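You operate a simulated robot arm through the tools that you are given. There is no shell and no other tool. Be economical: measure what you need, move in short steps, check, and stop when the job is done.

The job below is to be done with a simulated robot arm. You get a single attempt, and the scene is never put back.

Task
Switch off, unplug, put the iron on its rest and fold the tea cloth in half.
Fine: turn the dial to OFF ahead of the plug; stand the plug in its holder; the iron's handle is safe to take, keep off its hot sole.

It is judged by the outcome, as a careful person would: the job done as asked, and still so three seconds after it is handed in. It fails if anything else is knocked over, pushed out of place, dropped, spilled or broken. Flat cloth is picked up by pressing the open fingertips on it (5 to 10 N) and closing them slowly along it; thin cloth reads only 2 to 8 mm in the jaws.

Robot
A 6-joint arm with a two-finger parallel gripper, fixed in place. Base frame: the origin is at the foot of the arm, x ahead of it, y to its left, z up; the work surface is at about z = 0.86. Readings come in m, rad, newtons and seconds.
With the tool pointing down near the work surface it reaches from about 0.36 to 0.82 m from the base axis. Its first joint turns from -2.897 to 2.897 rad. Payload 3.91 kg.
Tool frame: the origin (TCP) lies between the finger pads and is the grasp point; the fingertips stand 0.03 m ahead of it; z points along the fingers, y is the line along which they close. Largest opening 0.11 m; finger width 0.02, thickness 0.01; the body of the gripper, 0.048 by 0.112 m, starts 0.055 m behind the TCP.
Orientation is told as [roll, pitch, yaw] about the base's x, y, z axes, in that order, counted from this pose: with the fingers straight down and closing along the base's y, the tool's x points along the base's -x, its y along +y and its z along -z.

Tools
- The arm moves only by the tool send_rows. Its argument "plan" is one flat list of numbers, 7 for each row, row after row: the shift along the base's x, y, z in m, then the turn, a rotation vector about the base's x, y, z in rad, then the opening, from 0 (shut) to 1 (fully open). In form: [x, y, z, wx, wy, wz, grip, x, y, z, wx, wy, wz, grip, ...]. A call has 1 to 20 rows; each row is the pose to reach, as a shift and turn from the pose commanded when the call began. Rows are played at 5 a second. More than 0.05 m and 0.15 rad between two rows, or a gripper value outside its range, and nothing of the call is played. Where a pose cannot be reached the arm comes as near as it can. A force on the tool above 40 N (or 10 N above the force at the start of the call, whichever is more), or a blocked arm, ends the call early, and 0.2 s more pass. Each finger travels about 0.045 m/s and halts on what it meets, pressing with about 25 N; the grip force reading is that of the motor and also rises with nothing between the fingers. The clock runs only during rows and for 0.2 s after the last one: add rows that repeat a pose to give the fingers time. The reply holds the time, the measured pose of the TCP, the force on the tool along the base axes, the opening and the grip force, in the units named above and with some noise, with the torque about the TCP (base axes, N m) and any sound that the robot's microphone picked up, and new pictures: "views" is both (left out), scene, wrist or none.
- Cameras (640 x 400 px; columns grow to the right, rows downward): "scene" is fixed at [0.2204, 0.6513, 1.4563]; the picture's right is [-0.71, -0.70, 0.00], its down [-0.49, 0.50, -0.72] and it looks along [0.50, -0.51, -0.70] (base axes); focal length 257 px, centre (320, 200). "wrist" rides on the gripper at [0.077, 0.007, -0.115] in the tool frame; the picture's right is [-0.09, 1.00, 0.00], its down [-0.80, -0.07, -0.59] and it looks along [-0.59, -0.05, 0.80] (tool axes); focal length 270 px, centre (320, 200). There is no depth. A picture from a camera that has moved, and an enlarged one, comes with that camera's place and axes in the base frame and with its lens.
- lift_body(by): slides the trunk up (or, below 0, down) by that many m; the arm rides with it, the base frame stays. It gives what a move gives, with no picture.
- enlarge(camera, box): a new picture of the part [left, top, right, bottom] of that camera's present view, enlarged. It takes no simulated time.
- finish_job(): hands the job in; it is judged then, once.

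Work in short steps. Places have to be worked out from the pictures, the camera data and where the tool is seen: move nearer, look again, correct. Check each grasp and each placing, and mend what went wrong. You have 120 turns and 200 pictures in all, those below and enlarged ones among them. Open the gripper and draw the arm clear of the work before you hand the job in, unless the task says otherwise; then end with one line.

The tools are called after "Emit:" as a command line: name --argument value ..., lists and objects as JSON in quotes. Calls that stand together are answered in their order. send_rows: Moves the arm, as the interface text tells. Its arguments: {"type":"object","properties":{"plan":{"type":"array","items":{"type":"number"}},"views":{"type":"string","enum":["both","scene","wrist","none"]}},"required":["plan"]} The other tools are called the same way: lift_body (by) slides the trunk up or down; enlarge (camera, box) takes an enlarged picture of a part of a camera's view; finish_job () hands the job in.

At the start:

```text
clock: 0.0
position: [0.5489, 0.1339, 1.2165]
ee_rot: [0.0, -0.001, 0.0]
contact_force: [0.2, 0.7, 0.3]
ft_torque: [0.0, -0.04, 0.01]
width: 0.11
finger_force: 0.1
trunk travel left (down, up): [-0.55, 0.06]
```

scene: 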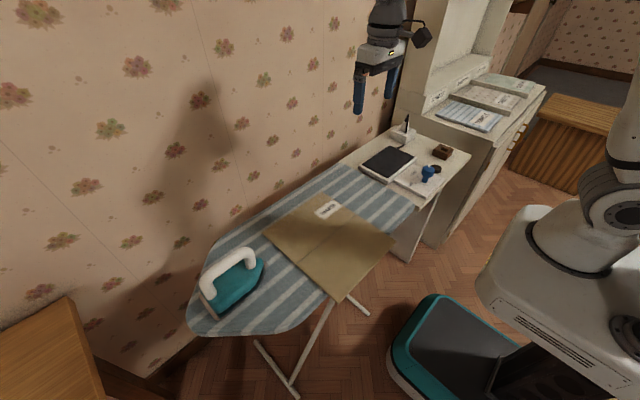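
wrist: 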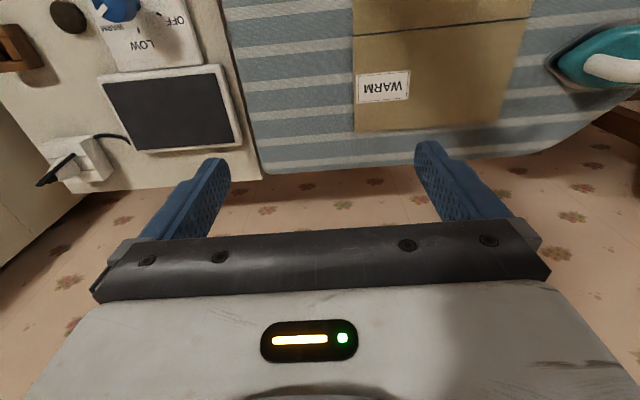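

The pictures show the ironing board with iron, a brown cloth with a "WARM" label, and a side table with a dial, plug and rest pad. I enlarge key parts to read the details.

Emit:
enlarge --camera "scene" --box '[340, 100, 480, 210]'

Emit:
enlarge --camera "scene" --box '[180, 170, 400, 340]'

Emit:
enlarge --camera "wrist" --box '[0, 0, 270, 200]'

```text
3.64 times, centred on (410, 155) of scene
camera zoom: at [0.2204, 0.6513, 1.4563], right [-0.71, -0.7, 0.0], down [-0.49, 0.5, -0.72], along [0.5, -0.51, -0.7], focal length 935 px, centre (-7, 364)
```

zoom: 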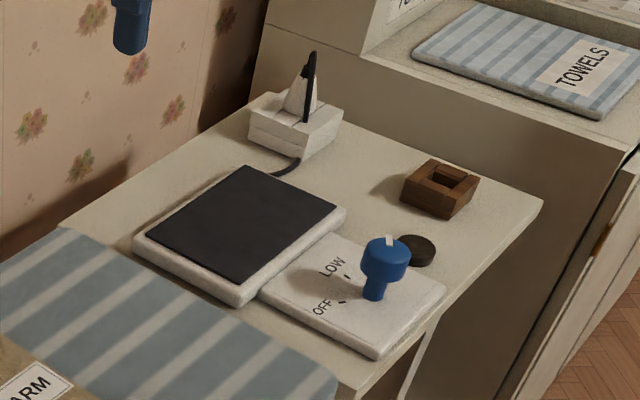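

```text
2.35 times, centred on (290, 255) of scene
camera zoom: at [0.2204, 0.6513, 1.4563], right [-0.71, -0.7, 0.0], down [-0.49, 0.5, -0.72], along [0.5, -0.51, -0.7], focal length 605 px, centre (391, 71)
```

zoom: 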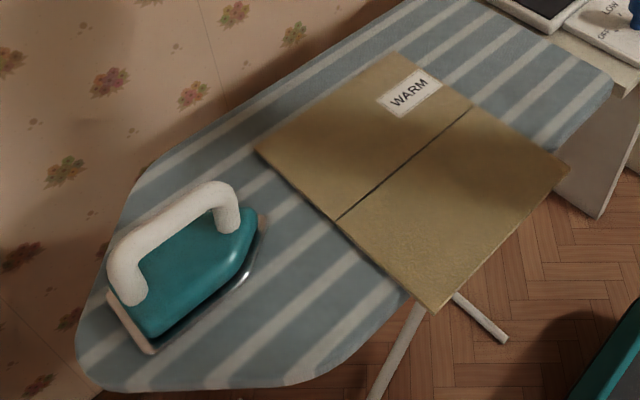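

```text
2.00 times, centred on (135, 100) of wrist
camera zoom: at [0.4718, 0.1411, 1.3318], right [0.09, 1.0, 0.0], down [0.8, -0.07, 0.59], along [0.59, -0.05, -0.8], focal length 541 px, centre (690, 400)
```

zoom: 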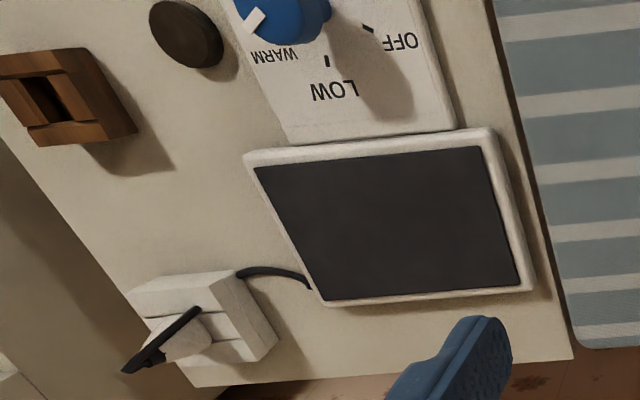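

The table top is near z≈0.86, and I judge the dial to be around (0.45, -0.10). I move the gripper above that area for a closer look.

Emit:
send_rows --plan '[-0.017, -0.039, -0.02, 0, 0, 0, 1, -0.034, -0.078, -0.04, 0, 0, 0, 1, -0.051, -0.117, -0.06, 0, 0, 0, 1, -0.068, -0.156, -0.08, 0, 0, 0, 1, -0.085, -0.195, -0.1, 0, 0, 0, 1, -0.102, -0.234, -0.12, 0, 0, 0, 1, -0.102, -0.234, -0.12, 0, 0, 0, 1]' --views "both"

```text
clock: 1.6
position: [0.4453, -0.1023, 1.0992]
ee_rot: [0.001, 0.0, 0.001]
contact_force: [-0.1, -0.2, -0.8]
ft_torque: [0.0, 0.0, 0.02]
width: 0.1101
finger_force: 0.1
trunk travel left (down, up): [-0.55, 0.06]
camera wrist: at [0.3685, -0.094, 1.2133], right [0.09, 1.0, 0.0], down [0.8, -0.07, 0.59], along [0.59, -0.05, -0.8], focal length 270 px, centre (320, 200)
```

scene: 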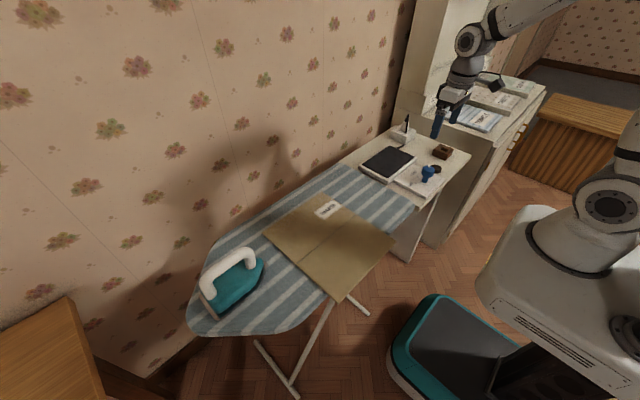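
wrist: 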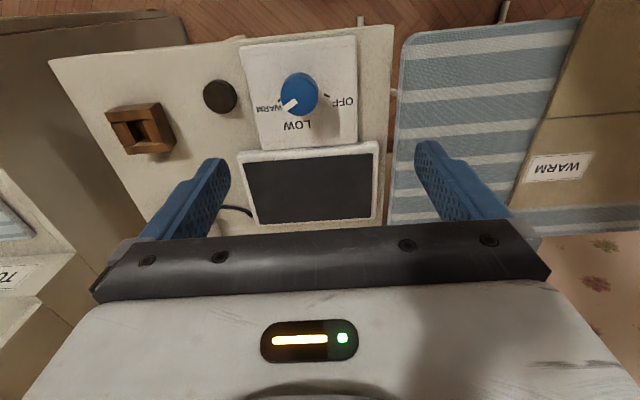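

Emit:
enlarge --camera "wrist" --box '[40, 20, 400, 245]'

Emit:
enlarge --camera "wrist" --box '[230, 30, 370, 150]'

```text
1.78 times, centred on (220, 132) of wrist
camera zoom: at [0.3685, -0.094, 1.2133], right [0.09, 1.0, 0.0], down [0.8, -0.07, 0.59], along [0.59, -0.05, -0.8], focal length 480 px, centre (498, 320)
```

zoom: 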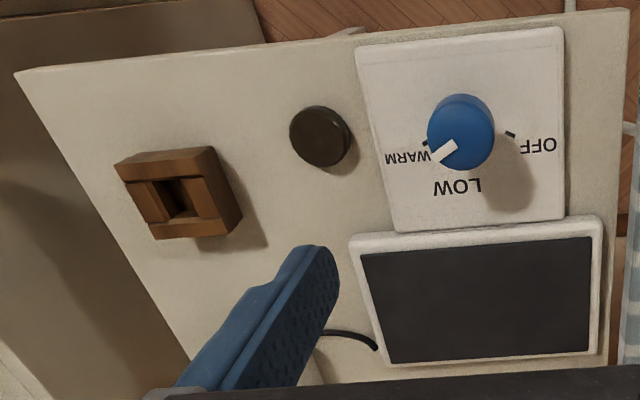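

```text
3.33 times, centred on (300, 90) of wrist
camera zoom: at [0.3685, -0.094, 1.2133], right [0.09, 1.0, 0.0], down [0.8, -0.07, 0.59], along [0.59, -0.05, -0.8], focal length 901 px, centre (387, 567)
```

zoom: 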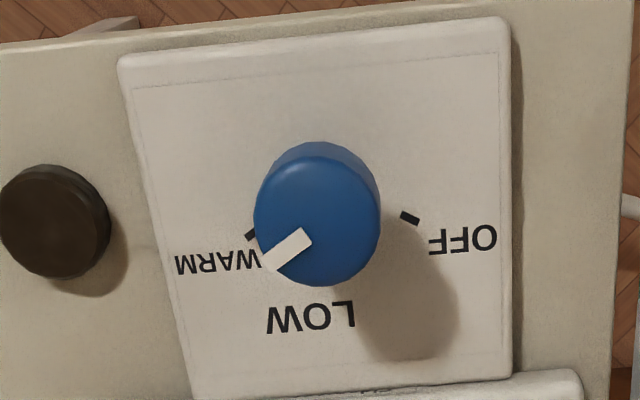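

The dial pointer is at WARM (about -60° from +x), OFF is about +60°, and the knob axis is near (0.447, -0.123) with its top near z 0.918. I go over it with the gripper turned to -1.05 rad, partly open.

Emit:
send_rows --plan '[0, -0.005, -0.01, 0, 0, -0.15, 0.66, 0, -0.01, -0.025, 0, 0, -0.3, 0.66, 0, -0.015, -0.04, 0, 0, -0.45, 0.66, 0, -0.02, -0.055, 0, 0, -0.6, 0.66, 0, -0.023, -0.07, 0, 0, -0.75, 0.66, 0, -0.023, -0.085, 0, 0, -0.9, 0.66, 0, -0.023, -0.1, 0, 0, -1.05, 0.66, 0, -0.023, -0.1, 0, 0, -1.05, 0.66, 0, -0.023, -0.1, 0, 0, -1.05, 0.66]'

```text
clock: 3.6
position: [0.4473, -0.1243, 0.9966]
ee_rot: [0.0, -0.001, -1.053]
contact_force: [0.8, 0.1, -0.6]
ft_torque: [0.0, 0.01, 0.02]
width: 0.0726
finger_force: 0.0
trunk travel left (down, up): [-0.55, 0.06]
camera wrist: at [0.4139, -0.053, 1.1123], right [0.91, 0.42, 0.0], down [0.34, -0.73, 0.59], along [0.25, -0.54, -0.8], focal length 270 px, centre (320, 200)
```

scene: 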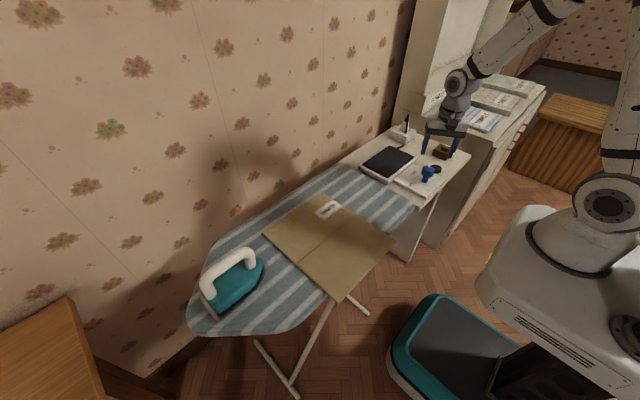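
wrist: 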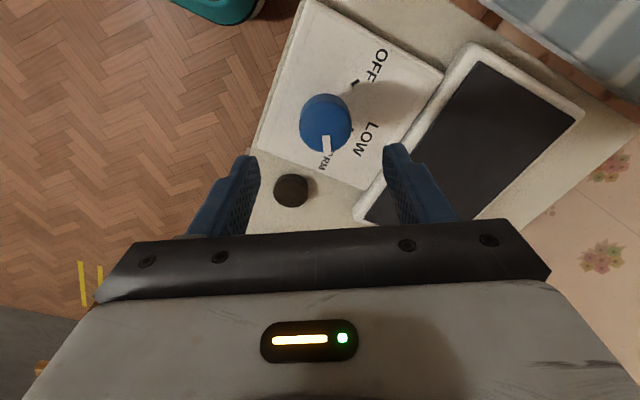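

Knob axis reads near (0.4475, -0.120) from this view; I nudge +y and descend around it, watching force.

Emit:
send_rows --plan '[0, 0.004, -0.03, 0, 0, 0, 0.66, 0, 0.004, -0.06, 0, 0, 0, 0.66, 0, 0.004, -0.075, 0, 0, 0, 0.66, 0, 0.004, -0.085, 0, 0, 0, 0.66, 0, 0.004, -0.085, 0, 0, 0, 0.66]'

Emit:
enlarge --camera "scene" --box '[380, 130, 480, 210]'

```text
clock: 4.8
position: [0.4468, -0.1202, 0.9121]
ee_rot: [-0.001, 0.0, -1.052]
contact_force: [-0.1, 0.5, -0.1]
ft_torque: [0.01, 0.01, -0.01]
width: 0.0725
finger_force: 0.1
trunk travel left (down, up): [-0.55, 0.06]
camera wrist: at [0.4139, -0.0485, 1.0263], right [0.91, 0.42, 0.0], down [0.34, -0.73, 0.59], along [0.25, -0.54, -0.8], focal length 270 px, centre (320, 200)
```

scene: 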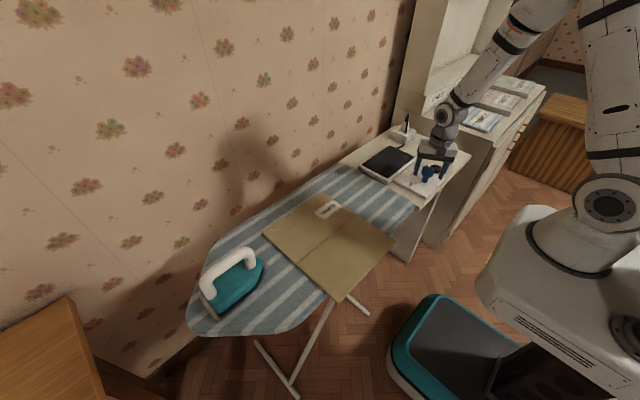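
wrist: 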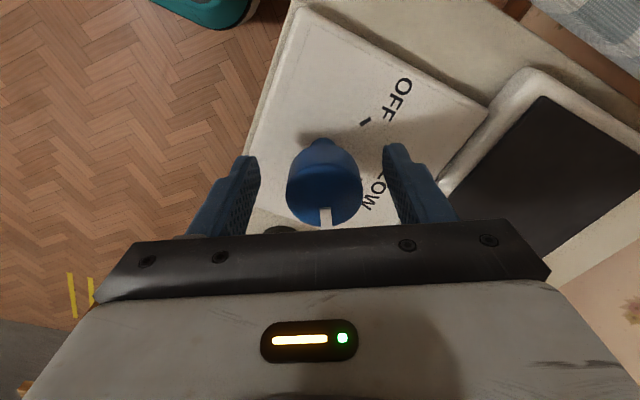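

```text
5.00 times, centred on (430, 170) of scene
camera zoom: at [0.2204, 0.6513, 1.4563], right [-0.71, -0.7, 0.0], down [-0.49, 0.5, -0.72], along [0.5, -0.51, -0.7], focal length 1286 px, centre (-230, 350)
```

zoom: 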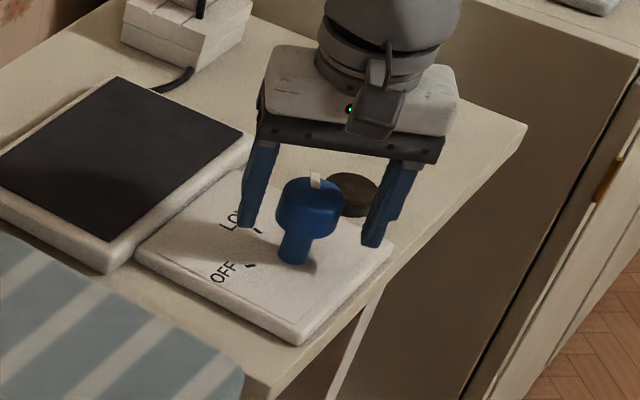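

The fingers straddle the knob head well, about 2 mm off-centre. I correct that and close.

Emit:
send_rows --plan '[0.002, 0.001, 0, 0, 0, 0, 0.66, 0.002, 0.001, 0, 0, 0, 0, 0.55, 0.002, 0.001, 0, 0, 0, 0, 0.45, 0.002, 0.001, 0, 0, 0, 0, 0.35, 0.002, 0.001, 0, 0, 0, 0, 0.3, 0.002, 0.001, 0, 0, 0, 0, 0.3]' --views "wrist"

```text
clock: 6.2
position: [0.4478, -0.119, 0.912]
ee_rot: [0.0, 0.0, -1.051]
contact_force: [-4.8, -4.8, -1.4]
ft_torque: [0.09, 0.06, 0.04]
width: 0.0404
finger_force: 44.5
trunk travel left (down, up): [-0.55, 0.06]
camera wrist: at [0.4152, -0.0477, 1.0269], right [0.91, 0.42, 0.0], down [0.34, -0.73, 0.59], along [0.25, -0.54, -0.8], focal length 270 px, centre (320, 200)
```

wrist: 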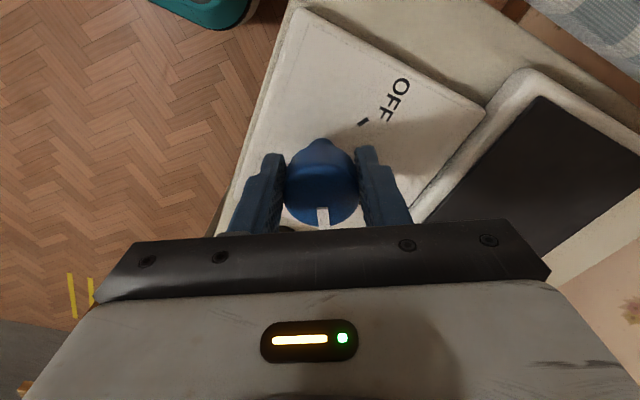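

Knob gripped (40 mm). I turn it counter-clockwise in two halves, checking in between.

Emit:
send_rows --plan '[-0.001, -0.001, 0, 0, 0, 0.1, 0.3, -0.001, -0.001, 0, 0, 0, 0.2, 0.3, -0.001, -0.001, 0, 0, 0, 0.3, 0.3, -0.001, -0.001, 0, 0, 0, 0.4, 0.3, -0.001, -0.001, 0, 0, 0, 0.5, 0.3, -0.001, -0.001, 0, 0, 0, 0.6, 0.3, -0.001, -0.001, 0, 0, 0, 0.7, 0.3, -0.001, -0.001, 0, 0, 0, 0.8, 0.3, -0.001, -0.001, 0, 0, 0, 0.9, 0.3, -0.001, -0.001, 0, 0, 0, 1.0, 0.3, -0.001, -0.001, 0, 0, 0, 1.05, 0.3]' --views "wrist"

```text
clock: 7.7
position: [0.445, -0.1219, 0.9131]
ee_rot: [0.001, 0.005, -0.446]
contact_force: [-10.7, -15.9, -4.0]
ft_torque: [-0.52, -0.51, -0.12]
width: 0.0393
finger_force: 45.2
trunk travel left (down, up): [-0.55, 0.06]
stopped in row 7: the force on the tool passed its limit at 41 N (the readings are from after the stop); the commanded pose is now the measured one
camera wrist: at [0.3781, -0.0819, 1.0273], right [0.51, 0.86, 0.0], down [0.69, -0.41, 0.59], along [0.51, -0.3, -0.81], focal length 270 px, centre (320, 200)
```

wrist: 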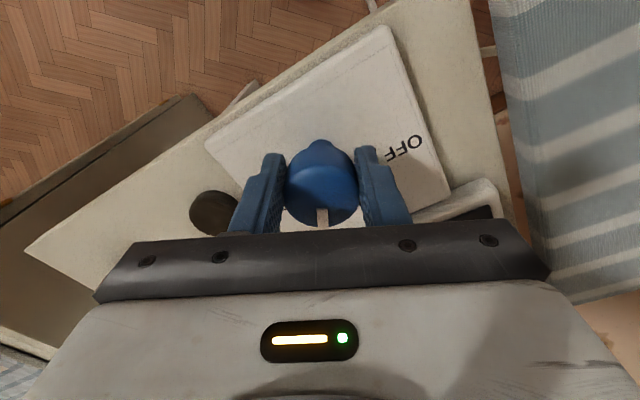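

The knob turned ~0.6 rad, then lateral force stopped it; the drift implies the true axis is at about (0.451, -0.125). I open, re-centre there a little lower and re-grip.

Emit:
send_rows --plan '[0, 0, 0, 0, 0, 0, 0.5, 0, 0, 0, 0, 0, 0, 0.62, 0.003, -0.0015, -0.003, 0, 0, 0, 0.62, 0.006, -0.003, -0.006, 0, 0, 0, 0.62, 0.006, -0.003, -0.006, 0, 0, 0, 0.62]' --views "both"

Emit:
enlarge --camera "wrist" --box '[200, 80, 440, 240]'

```text
clock: 8.9
position: [0.4523, -0.1225, 0.907]
ee_rot: [-0.002, 0.006, -0.444]
contact_force: [-0.3, 0.0, -0.8]
ft_torque: [0.01, 0.01, -0.05]
width: 0.0684
finger_force: 0.0
trunk travel left (down, up): [-0.55, 0.06]
camera wrist: at [0.3853, -0.082, 1.0213], right [0.51, 0.86, 0.0], down [0.7, -0.41, 0.59], along [0.51, -0.3, -0.81], focal length 270 px, centre (320, 200)
```

scene: 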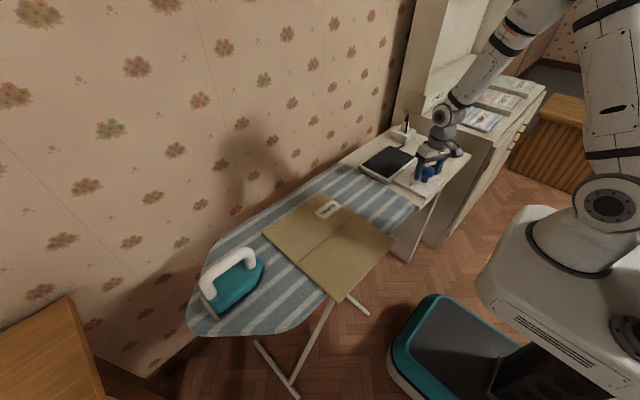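
wrist: 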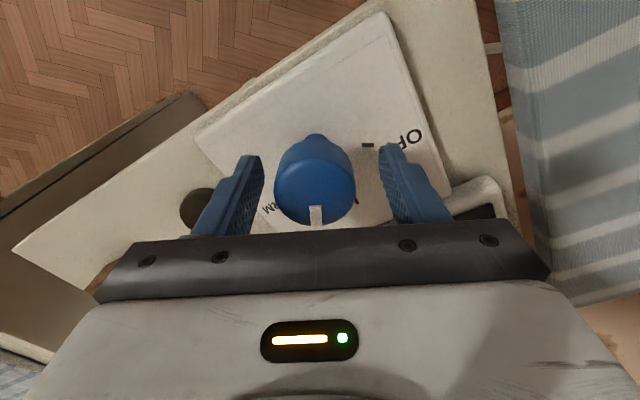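

```text
2.50 times, centred on (320, 160) of wrist
camera zoom: at [0.3853, -0.082, 1.0213], right [0.51, 0.86, 0.0], down [0.7, -0.41, 0.59], along [0.51, -0.3, -0.81], focal length 676 px, centre (320, 300)
```

zoom: 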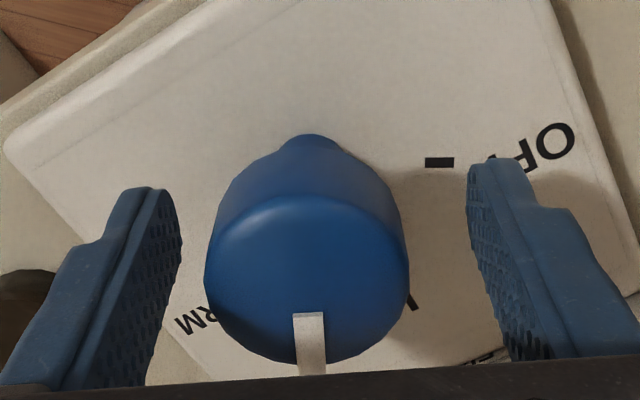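

The knob is centred about 2.5 mm to the left; I correct to (0.451, -0.1247) and close.

Emit:
send_rows --plan '[-0.0013, -0.0022, -0.003, 0, 0, 0, 0.62, -0.0013, -0.0022, -0.003, 0, 0, 0, 0.62, -0.0013, -0.0022, -0.003, 0, 0, 0, 0.5, -0.0013, -0.0022, -0.003, 0, 0, 0, 0.4, -0.0013, -0.0022, -0.003, 0, 0, 0, 0.3, -0.0013, -0.0022, -0.003, 0, 0, 0, 0.3, -0.0013, -0.0022, -0.003, 0, 0, 0.1, 0.3, -0.0013, -0.0022, -0.003, 0, 0, 0.2, 0.3, -0.0013, -0.0022, -0.003, 0, 0, 0.3, 0.3, -0.0013, -0.0022, -0.003, 0, 0, 0.4, 0.3]' --views "wrist"

```text
clock: 11.1
position: [0.4507, -0.1243, 0.9035]
ee_rot: [-0.001, 0.006, -0.044]
contact_force: [-3.5, -5.0, 2.9]
ft_torque: [0.41, 0.58, -0.04]
width: 0.0398
finger_force: 44.7
trunk travel left (down, up): [-0.55, 0.06]
camera wrist: at [0.3736, -0.114, 1.0181], right [0.13, 0.99, 0.0], down [0.8, -0.11, 0.59], along [0.59, -0.08, -0.81], focal length 270 px, centre (320, 200)
```

wrist: 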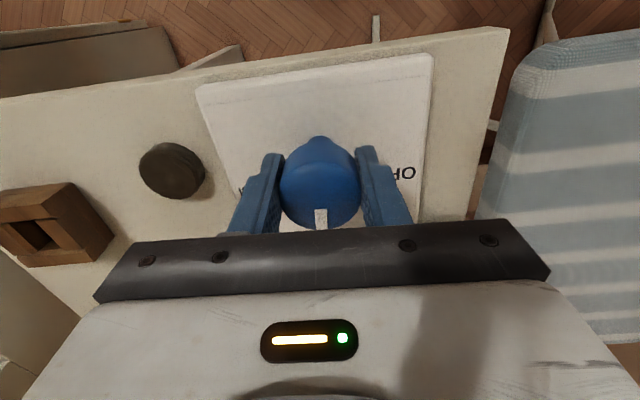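

Turning smoothly with low forces now. I continue to about +1.1 rad.

Emit:
send_rows --plan '[0, 0, 0, 0, 0, 0.1, 0.3, 0, 0, 0, 0, 0, 0.2, 0.3, 0, 0, 0, 0, 0, 0.3, 0.3, 0, 0, 0, 0, 0, 0.4, 0.3, 0, 0, 0, 0, 0, 0.5, 0.3, 0, 0, 0, 0, 0, 0.6, 0.3, 0, 0, 0, 0, 0, 0.7, 0.3, 0, 0, 0, 0, 0, 0.8, 0.3, 0, 0, 0, 0, 0, 0.9, 0.3, 0, 0, 0, 0, 0, 1.0, 0.3, 0, 0, 0, 0, 0, 1.1, 0.3, 0, 0, 0, 0, 0, 1.13, 0.3]' --views "wrist"

```text
clock: 13.7
position: [0.4522, -0.1264, 0.9027]
ee_rot: [-0.004, 0.003, 1.086]
contact_force: [8.5, -9.7, 15.0]
ft_torque: [1.32, 0.17, -0.07]
width: 0.0389
finger_force: 45.0
trunk travel left (down, up): [-0.55, 0.06]
camera wrist: at [0.4089, -0.1894, 1.018], right [-0.84, 0.54, 0.0], down [0.44, 0.68, 0.59], along [0.32, 0.5, -0.81], focal length 270 px, centre (320, 200)
```

wrist: 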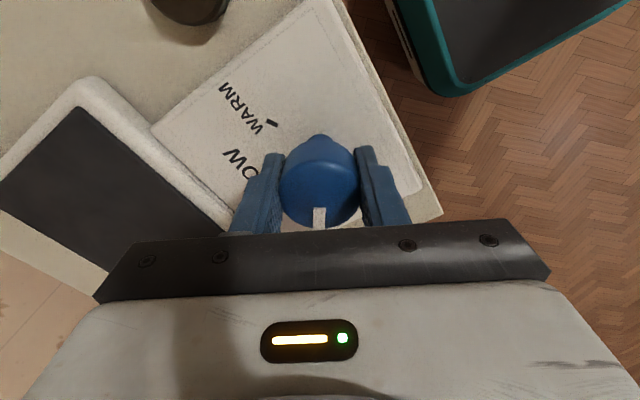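

I release the knob and rise a bit to see where the pointer stands against the OFF tick.

Emit:
send_rows --plan '[0, 0, 0, 0, 0, 0, 0.45, 0, 0, 0, 0, 0, 0, 0.62, 0, 0, 0.005, 0, 0, 0, 0.62, 0, 0, 0.04, 0, 0, 0, 0.62, 0, 0, 0.08, 0, 0, -0.1, 0.62, 0, 0, 0.11, 0, 0, -0.2, 0.62, 0, 0, 0.11, 0, 0, -0.35, 0.62, 0, 0, 0.11, 0, 0, -0.5, 0.62, 0, 0, 0.11, 0, 0, -0.65, 0.62, 0, 0, 0.11, 0, 0, -0.8, 0.62, 0, 0, 0.11, 0, 0, -0.95, 0.62, 0, 0, 0.11, 0, 0, -1.08, 0.62, 0, 0, 0.11, 0, 0, -1.08, 0.62]' --views "none"

Emit:
enlarge --camera "wrist" --box '[220, 0, 400, 150]'

Emit:
enlarge --camera "scene" --box '[390, 140, 460, 200]'

```text
clock: 16.5
position: [0.4501, -0.1248, 1.0128]
ee_rot: [-0.002, 0.005, 0.002]
contact_force: [-0.7, -0.1, -1.4]
ft_torque: [0.01, 0.0, -0.06]
width: 0.0681
finger_force: 0.0
trunk travel left (down, up): [-0.55, 0.06]
```

```text
2.67 times, centred on (310, 75) of wrist
camera zoom: at [0.3743, -0.1172, 1.1281], right [0.09, 1.0, 0.0], down [0.8, -0.07, 0.59], along [0.59, -0.05, -0.81], focal length 721 px, centre (347, 533)
```

zoom: 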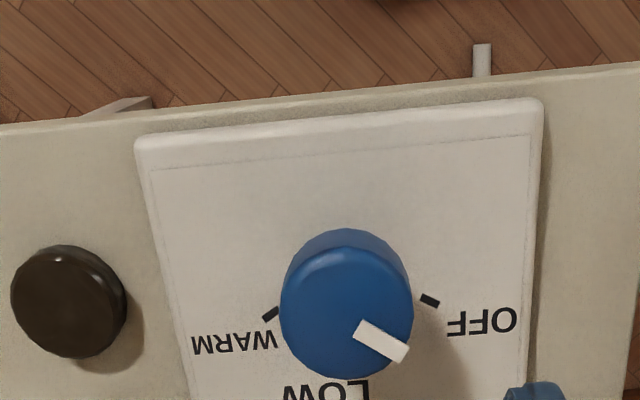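

```text
6.67 times, centred on (425, 170) of scene
camera zoom: at [0.2204, 0.6513, 1.4563], right [-0.71, -0.7, 0.0], down [-0.49, 0.5, -0.72], along [0.5, -0.51, -0.7], focal length 1714 px, centre (-380, 400)
```

zoom: 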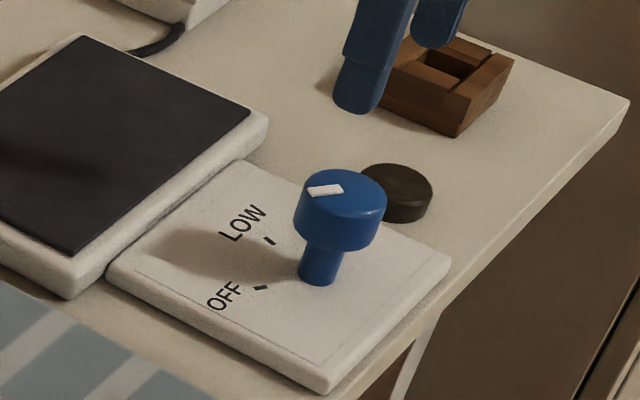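

Pointer now reads about 55–60°, close to the OFF tick; to judge without parallax I move the camera almost directly above the knob.

Emit:
send_rows --plan '[0.035, 0, 0.02, 0, 0, 0, 0.62, 0.064, -0.008, 0.04, 0, 0, 0, 0.62, 0.064, -0.008, 0.04, 0, 0, 0, 0.62]' --views "wrist"

Emit:
enlarge --camera "wrist" --box '[250, 0, 410, 100]'

```text
clock: 17.3
position: [0.5166, -0.1332, 1.0521]
ee_rot: [-0.001, 0.006, 0.006]
contact_force: [0.0, 0.9, -0.2]
ft_torque: [0.03, 0.0, 0.05]
width: 0.0679
finger_force: 0.0
trunk travel left (down, up): [-0.55, 0.06]
camera wrist: at [0.4388, -0.1256, 1.1679], right [0.08, 1.0, 0.0], down [0.8, -0.07, 0.59], along [0.59, -0.05, -0.81], focal length 270 px, centre (320, 200)
```

wrist: 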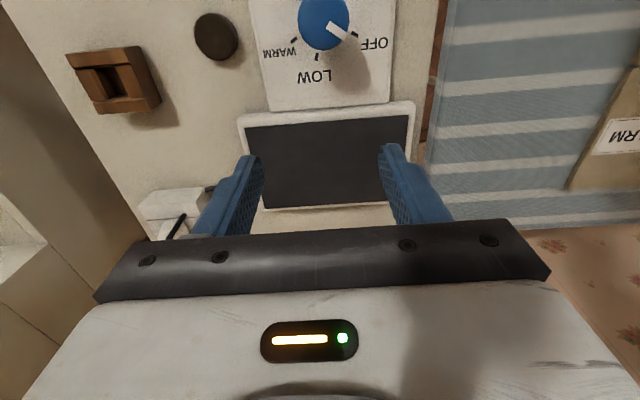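

```text
4.00 times, centred on (330, 50) of wrist
camera zoom: at [0.4388, -0.1256, 1.1679], right [0.08, 1.0, 0.0], down [0.8, -0.07, 0.59], along [0.59, -0.05, -0.81], focal length 1081 px, centre (280, 800)
```

zoom: 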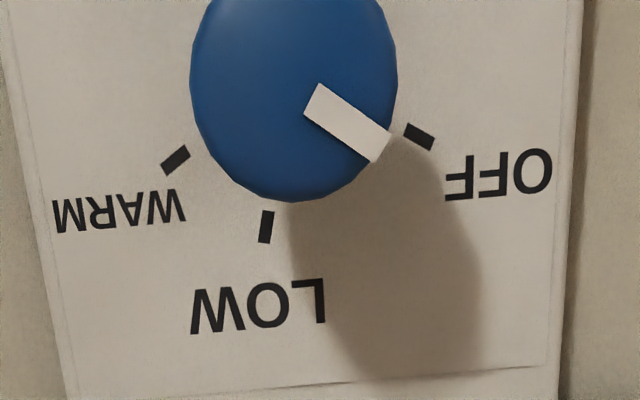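

The pointer lies parallel with the OFF tick (OFF at ~61°), so the dial is OFF. Next, the plug: I move over toward the socket block for a close look.

Emit:
send_rows --plan '[0.017, -0.04, 0.015, 0, 0, 0, 0.62, 0.034, -0.08, 0.03, 0, 0, 0, 0.62, 0.05, -0.12, 0.045, 0, 0, 0, 0.62, 0.067, -0.16, 0.05, 0, 0, 0, 0.62, 0.083, -0.197, 0.05, 0, 0, 0, 0.62, 0.083, -0.197, 0.05, 0, 0, 0, 0.62]' --views "wrist"

Emit:
enlarge --camera "wrist" --box '[220, 40, 440, 240]'

Emit:
enlarge --camera "scene" --box '[380, 100, 460, 170]'

```text
clock: 18.7
position: [0.5965, -0.332, 1.1042]
ee_rot: [-0.002, 0.005, 0.004]
contact_force: [-0.1, -0.1, -0.2]
ft_torque: [0.01, 0.03, -0.03]
width: 0.0683
finger_force: 0.0
trunk travel left (down, up): [-0.55, 0.06]
camera wrist: at [0.519, -0.3248, 1.2177], right [0.08, 1.0, 0.0], down [0.8, -0.07, 0.59], along [0.59, -0.05, -0.81], focal length 270 px, centre (320, 200)
```

wrist: 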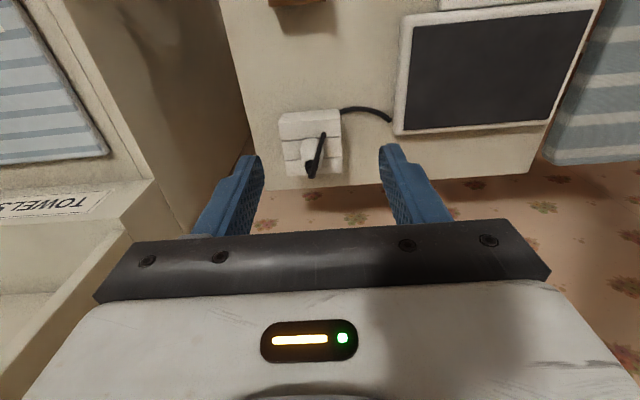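

```text
2.00 times, centred on (330, 140) of wrist
camera zoom: at [0.519, -0.3248, 1.2177], right [0.08, 1.0, 0.0], down [0.8, -0.07, 0.59], along [0.59, -0.05, -0.81], focal length 541 px, centre (300, 320)
```

zoom: 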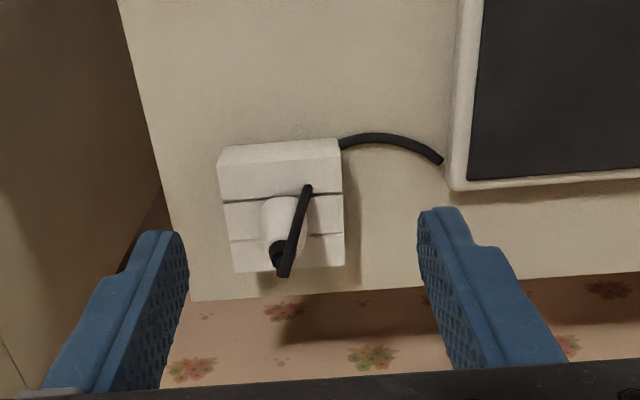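

```text
5.71 times, centred on (420, 135) of scene
camera zoom: at [0.2204, 0.6513, 1.4563], right [-0.71, -0.7, 0.0], down [-0.49, 0.5, -0.72], along [0.5, -0.51, -0.7], focal length 1469 px, centre (-251, 571)
```

zoom: 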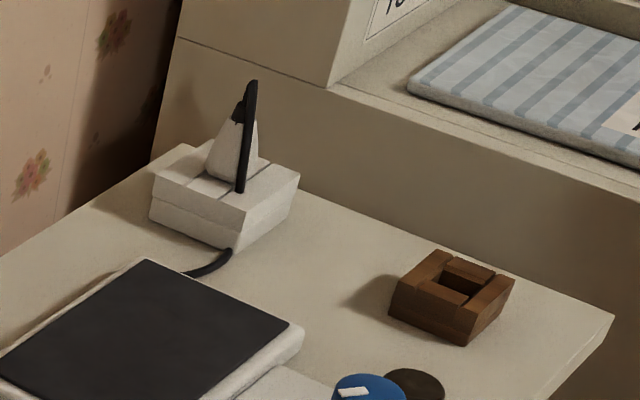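

The plug stands upright in the socket at about (0.668, -0.342), top near z 0.95, with its cord on the side toward (-x,+y). I go above it with yaw -0.7 so the fingers close across the cord direction.

Emit:
send_rows --plan '[0.015, 0, -0.01, 0, 0, -0.14, 0.62, 0.03, -0.003, -0.025, 0, 0, -0.28, 0.62, 0.045, -0.006, -0.04, 0, 0, -0.42, 0.62, 0.06, -0.009, -0.055, 0, 0, -0.56, 0.62, 0.071, -0.011, -0.064, 0, 0, -0.7, 0.62, 0.071, -0.011, -0.064, 0, 0, -0.7, 0.62, 0.071, -0.011, -0.064, 0, 0, -0.7, 0.62]' --views "both"

Emit:
enlarge --camera "wrist" --box '[220, 60, 440, 240]'

```text
clock: 20.3
position: [0.6691, -0.3408, 1.0393]
ee_rot: [-0.002, 0.006, -0.696]
contact_force: [0.0, 0.5, -0.5]
ft_torque: [0.02, 0.0, -0.01]
width: 0.068
finger_force: 0.0
trunk travel left (down, up): [-0.55, 0.06]
camera wrist: at [0.6138, -0.2855, 1.1544], right [0.71, 0.71, 0.0], down [0.57, -0.57, 0.59], along [0.42, -0.42, -0.81], focal length 270 px, centre (320, 200)
```

scene: 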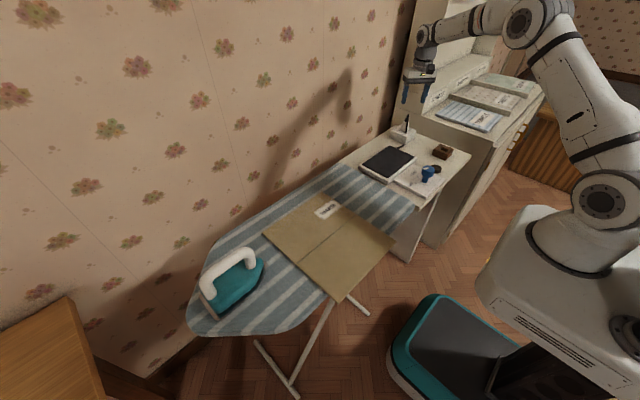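
wrist: 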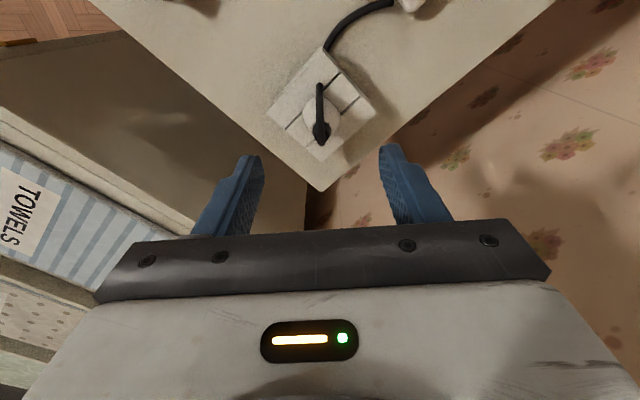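

```text
2.22 times, centred on (330, 150) of wrist
camera zoom: at [0.6138, -0.2855, 1.1544], right [0.71, 0.71, 0.0], down [0.57, -0.57, 0.59], along [0.42, -0.42, -0.81], focal length 601 px, centre (298, 311)
```

zoom: 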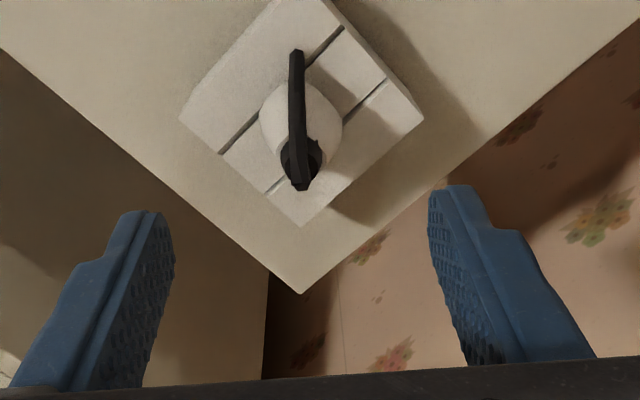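

Plug axis reads (0.676, -0.346), with the cord pointing straight to the camera side. I shift and descend to TCP z≈0.935.

Emit:
send_rows --plan '[0.007, -0.005, -0.03, 0, 0, 0, 0.62, 0.007, -0.005, -0.06, 0, 0, 0, 0.62, 0.007, -0.005, -0.085, 0, 0, 0, 0.62, 0.007, -0.005, -0.1, 0, 0, 0, 0.62, 0.007, -0.005, -0.1, 0, 0, 0, 0.62]' --views "wrist"

Emit:
enlarge --camera "scene" --box '[370, 90, 450, 160]'

```text
clock: 21.5
position: [0.6753, -0.3447, 0.9406]
ee_rot: [0.0, 0.006, -0.697]
contact_force: [0.3, 0.1, -0.1]
ft_torque: [-0.01, 0.02, -0.03]
width: 0.0681
finger_force: 0.1
trunk travel left (down, up): [-0.55, 0.06]
camera wrist: at [0.6212, -0.2903, 1.0552], right [0.71, 0.71, 0.0], down [0.57, -0.57, 0.59], along [0.42, -0.42, -0.81], focal length 270 px, centre (320, 200)
```

wrist: 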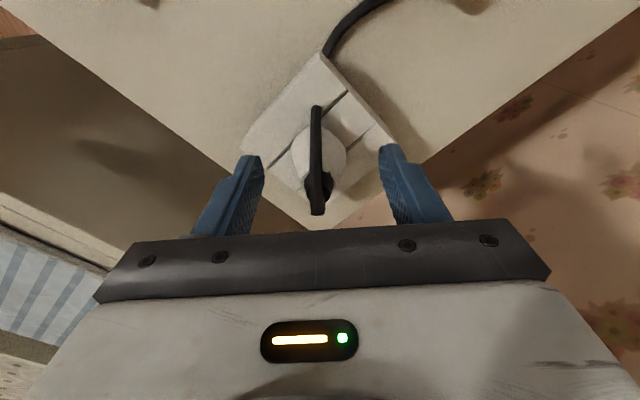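

```text
5.71 times, centred on (410, 125) of scene
camera zoom: at [0.2204, 0.6513, 1.4563], right [-0.71, -0.7, 0.0], down [-0.49, 0.5, -0.72], along [0.5, -0.51, -0.7], focal length 1469 px, centre (-194, 629)
```

zoom: 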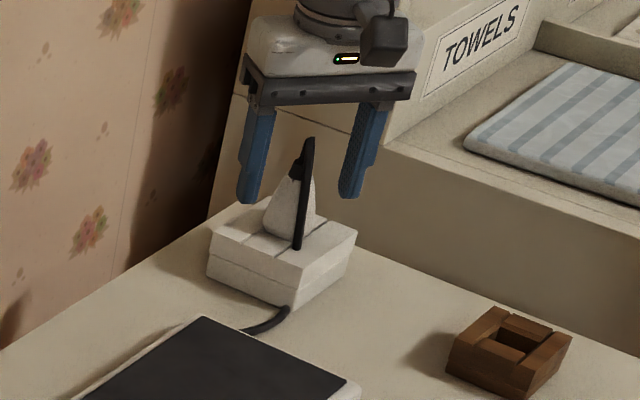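

Tips are still ~3 cm above the socket block while the cord top leaves ~2 cm below the palm; I lower 12 mm more and close on the plug body.

Emit:
send_rows --plan '[0, 0, -0.006, 0, 0, 0, 0.62, 0, 0, -0.012, 0, 0, 0, 0.62, 0, 0, -0.012, 0, 0, 0, 0.5, 0, 0, -0.012, 0, 0, 0, 0.38, 0, 0, -0.012, 0, 0, 0, 0.26, 0, 0, -0.012, 0, 0, 0, 0.14, 0, 0, -0.012, 0, 0, 0, 0.1, 0, 0, -0.012, 0, 0, 0, 0.1]' --views "wrist"

Emit:
enlarge --camera "scene" --box '[370, 90, 450, 160]'

```text
clock: 23.3
position: [0.6754, -0.3466, 0.9271]
ee_rot: [-0.002, 0.006, -0.694]
contact_force: [-1.2, -1.9, -0.2]
ft_torque: [-0.12, 0.06, 0.03]
width: 0.0378
finger_force: 24.7
trunk travel left (down, up): [-0.55, 0.06]
camera wrist: at [0.6208, -0.2907, 1.0428], right [0.71, 0.71, 0.0], down [0.57, -0.57, 0.59], along [0.42, -0.42, -0.81], focal length 270 px, centre (320, 200)
```

wrist: 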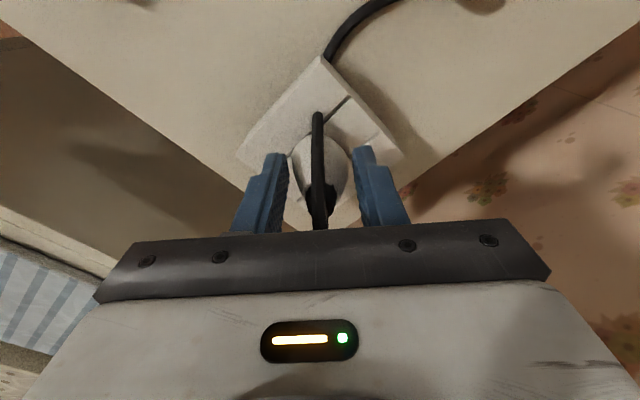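

```text
5.71 times, centred on (410, 125) of scene
camera zoom: at [0.2204, 0.6513, 1.4563], right [-0.71, -0.7, 0.0], down [-0.49, 0.5, -0.72], along [0.5, -0.51, -0.7], focal length 1469 px, centre (-194, 629)
```

zoom: 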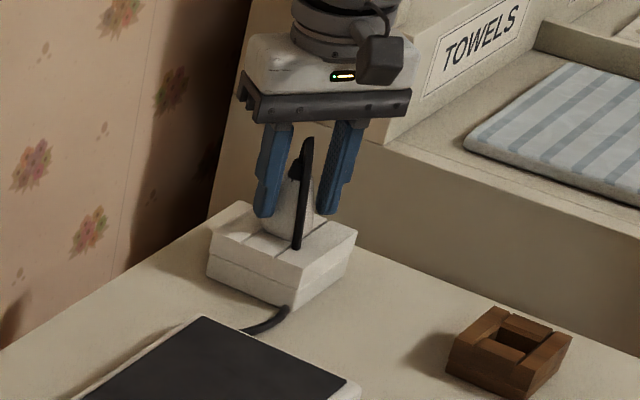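

Grip at 38 mm on the plug body. I pull straight up slowly.

Emit:
send_rows --plan '[0, 0, 0.004, 0, 0, 0, 0.1, 0, 0, 0.008, 0, 0, 0, 0.1, 0, 0, 0.014, 0, 0, 0, 0.1, 0, 0, 0.022, 0, 0, 0, 0.1, 0, 0, 0.03, 0, 0, 0, 0.1, 0, 0, 0.04, 0, 0, 0, 0.1, 0, 0, 0.05, 0, 0, 0, 0.1, 0, 0, 0.07, 0, 0, 0, 0.1, 0, 0, 0.08, 0, 0, 0, 0.1]' --views "both"

Emit:
enlarge --camera "scene" --box '[370, 70, 460, 160]'

```text
clock: 25.3
position: [0.6757, -0.3462, 1.008]
ee_rot: [-0.001, 0.006, -0.697]
contact_force: [-0.3, -0.5, -0.4]
ft_torque: [0.0, 0.03, -0.04]
width: 0.0254
finger_force: 24.8
trunk travel left (down, up): [-0.55, 0.06]
camera wrist: at [0.6217, -0.291, 1.1218], right [0.71, 0.71, 0.0], down [0.57, -0.57, 0.59], along [0.42, -0.42, -0.81], focal length 270 px, centre (320, 200)
```

scene: 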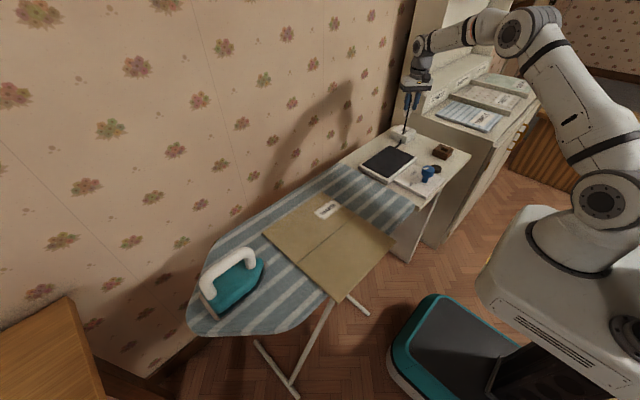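
wrist: 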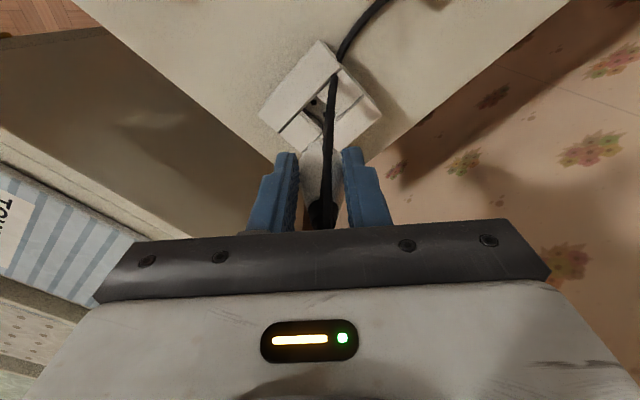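

```text
4.44 times, centred on (415, 115) of scene
camera zoom: at [0.2204, 0.6513, 1.4563], right [-0.71, -0.7, 0.0], down [-0.49, 0.5, -0.72], along [0.5, -0.51, -0.7], focal length 1143 px, centre (-102, 578)
```

zoom: 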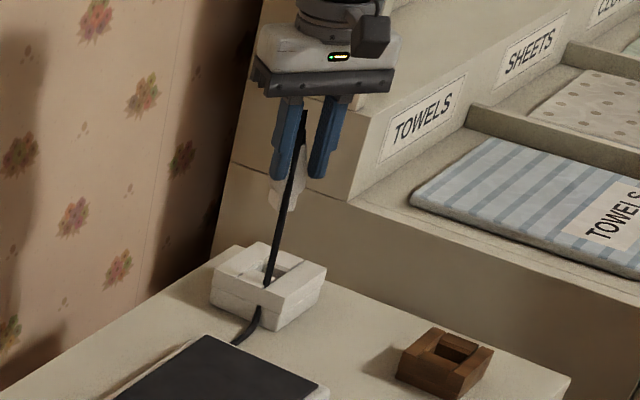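

The plug is out and held; I take close looks at the plug in the jaws and at the holder.

Emit:
enlarge --camera "wrist" --box '[240, 30, 420, 240]'

Emit:
enlarge --camera "scene" --box '[395, 80, 425, 125]'

Emit:
enlarge --camera "scene" --box '[425, 138, 460, 165]'

```text
1.90 times, centred on (330, 135) of wrist
camera zoom: at [0.6217, -0.291, 1.1218], right [0.71, 0.71, 0.0], down [0.57, -0.57, 0.59], along [0.42, -0.42, -0.81], focal length 515 px, centre (301, 324)
```

zoom: 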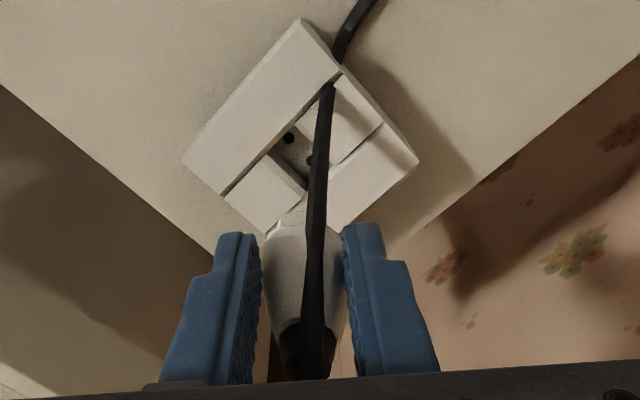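

```text
8.89 times, centred on (410, 102) of scene
camera zoom: at [0.2204, 0.6513, 1.4563], right [-0.71, -0.7, 0.0], down [-0.49, 0.5, -0.72], along [0.5, -0.51, -0.7], focal length 2285 px, centre (-480, 1067)
```

zoom: 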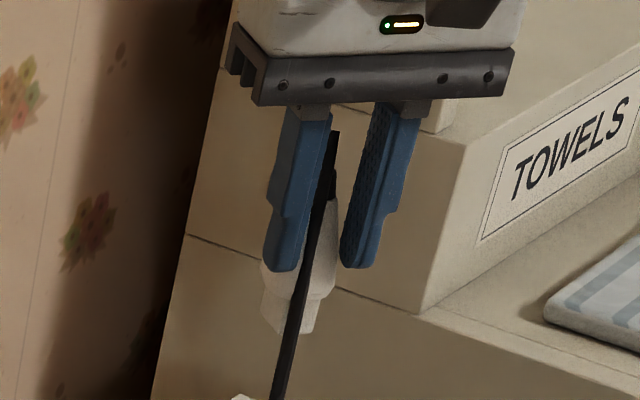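

```text
14.81 times, centred on (442, 152) of scene
camera zoom: at [0.2204, 0.6513, 1.4563], right [-0.71, -0.7, 0.0], down [-0.49, 0.5, -0.72], along [0.5, -0.51, -0.7], focal length 3809 px, centre (-1495, 918)
```

zoom: 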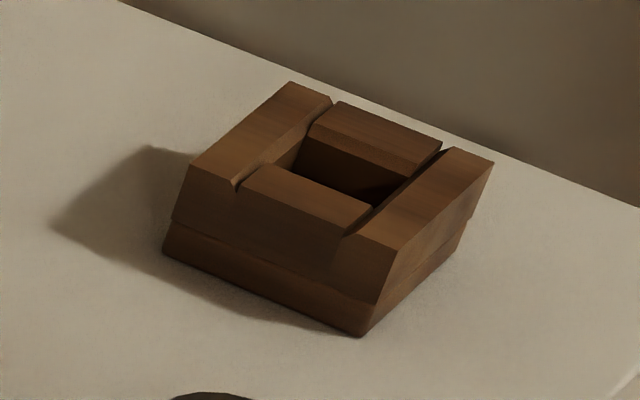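

The plug has a narrow square foot, and socket and holder are both aligned with the base axes, so I keep the yaw. I raise it and carry it over to near the holder (~(0.482, -0.32)).

Emit:
send_rows --plan '[0, 0, 0.03, 0, 0, 0, 0.1, -0.04, 0.005, 0.04, 0, 0, 0, 0.1, -0.08, 0.01, 0.04, 0, 0, 0, 0.1, -0.12, 0.015, 0.04, 0, 0, 0, 0.1, -0.16, 0.02, 0.04, 0, 0, 0, 0.1, -0.194, 0.024, 0.04, 0, 0, 0, 0.1, -0.194, 0.024, 0.04, 0, 0, 0, 0.1, -0.194, 0.024, 0.04, 0, 0, 0, 0.1]' --views "both"

Emit:
enlarge --camera "wrist" --box '[220, 60, 440, 240]'

Emit:
enlarge --camera "scene" --box '[400, 80, 480, 180]'

```text
clock: 27.1
position: [0.4807, -0.3205, 1.0461]
ee_rot: [-0.002, 0.002, -0.694]
contact_force: [0.8, 0.0, -0.2]
ft_torque: [0.02, 0.0, -0.01]
width: 0.0254
finger_force: 25.0
trunk travel left (down, up): [-0.55, 0.06]
camera wrist: at [0.4262, -0.2647, 1.1615], right [0.71, 0.71, 0.0], down [0.57, -0.57, 0.59], along [0.42, -0.42, -0.81], focal length 270 px, centre (320, 200)
```

scene: 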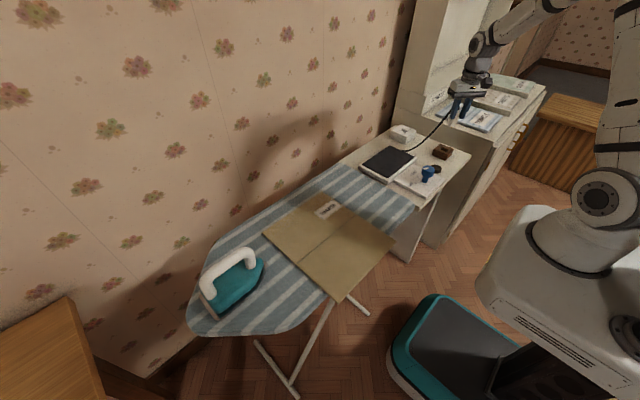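
wrist: 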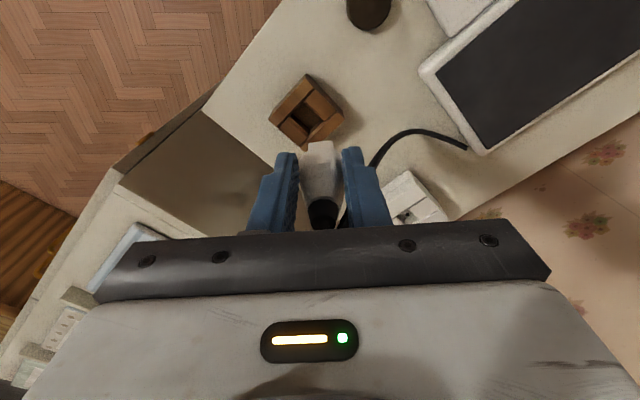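

```text
2.22 times, centred on (330, 150) of wrist
camera zoom: at [0.4262, -0.2647, 1.1615], right [0.71, 0.71, 0.0], down [0.57, -0.57, 0.59], along [0.42, -0.42, -0.81], focal length 601 px, centre (298, 311)
```

zoom: 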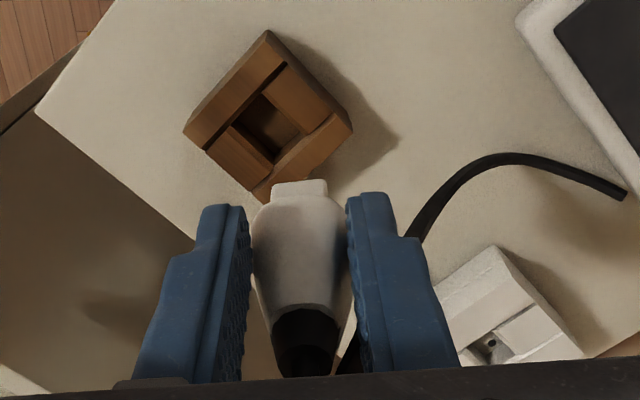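

```text
4.00 times, centred on (440, 130) of scene
camera zoom: at [0.2204, 0.6513, 1.4563], right [-0.71, -0.7, 0.0], down [-0.49, 0.5, -0.72], along [0.5, -0.51, -0.7], focal length 1028 px, centre (-160, 480)
```

zoom: 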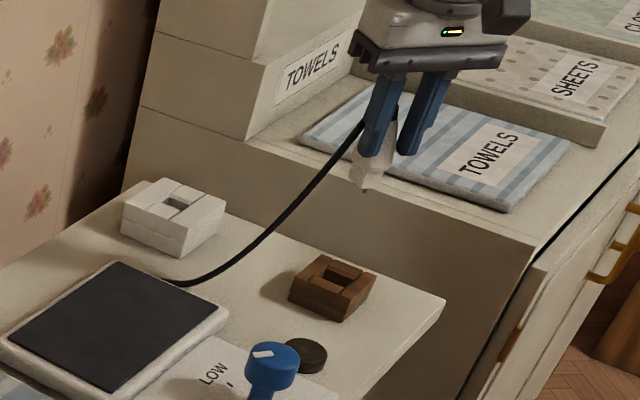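

Let me zoom on the held plug to judge its tilt and foot position.

Emit:
enlarge --camera "scene" --box '[445, 88, 485, 133]'

Emit:
enlarge --camera "wrist" --box '[270, 130, 370, 235]'

```text
8.89 times, centred on (465, 110) of scene
camera zoom: at [0.2204, 0.6513, 1.4563], right [-0.71, -0.7, 0.0], down [-0.49, 0.5, -0.72], along [0.5, -0.51, -0.7], focal length 2285 px, centre (-969, 996)
```

zoom: 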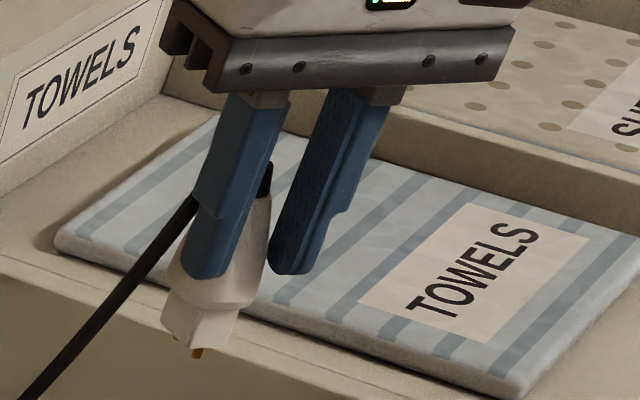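

```text
3.81 times, centred on (320, 182) of wrist
camera zoom: at [0.4262, -0.2647, 1.1615], right [0.71, 0.71, 0.0], down [0.57, -0.57, 0.59], along [0.42, -0.42, -0.81], focal length 1030 px, centre (320, 267)
```

zoom: 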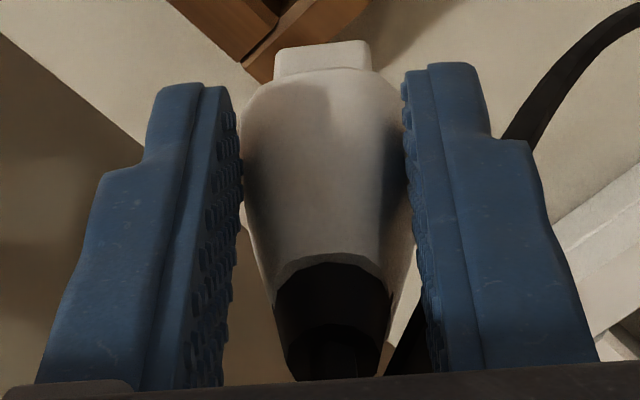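

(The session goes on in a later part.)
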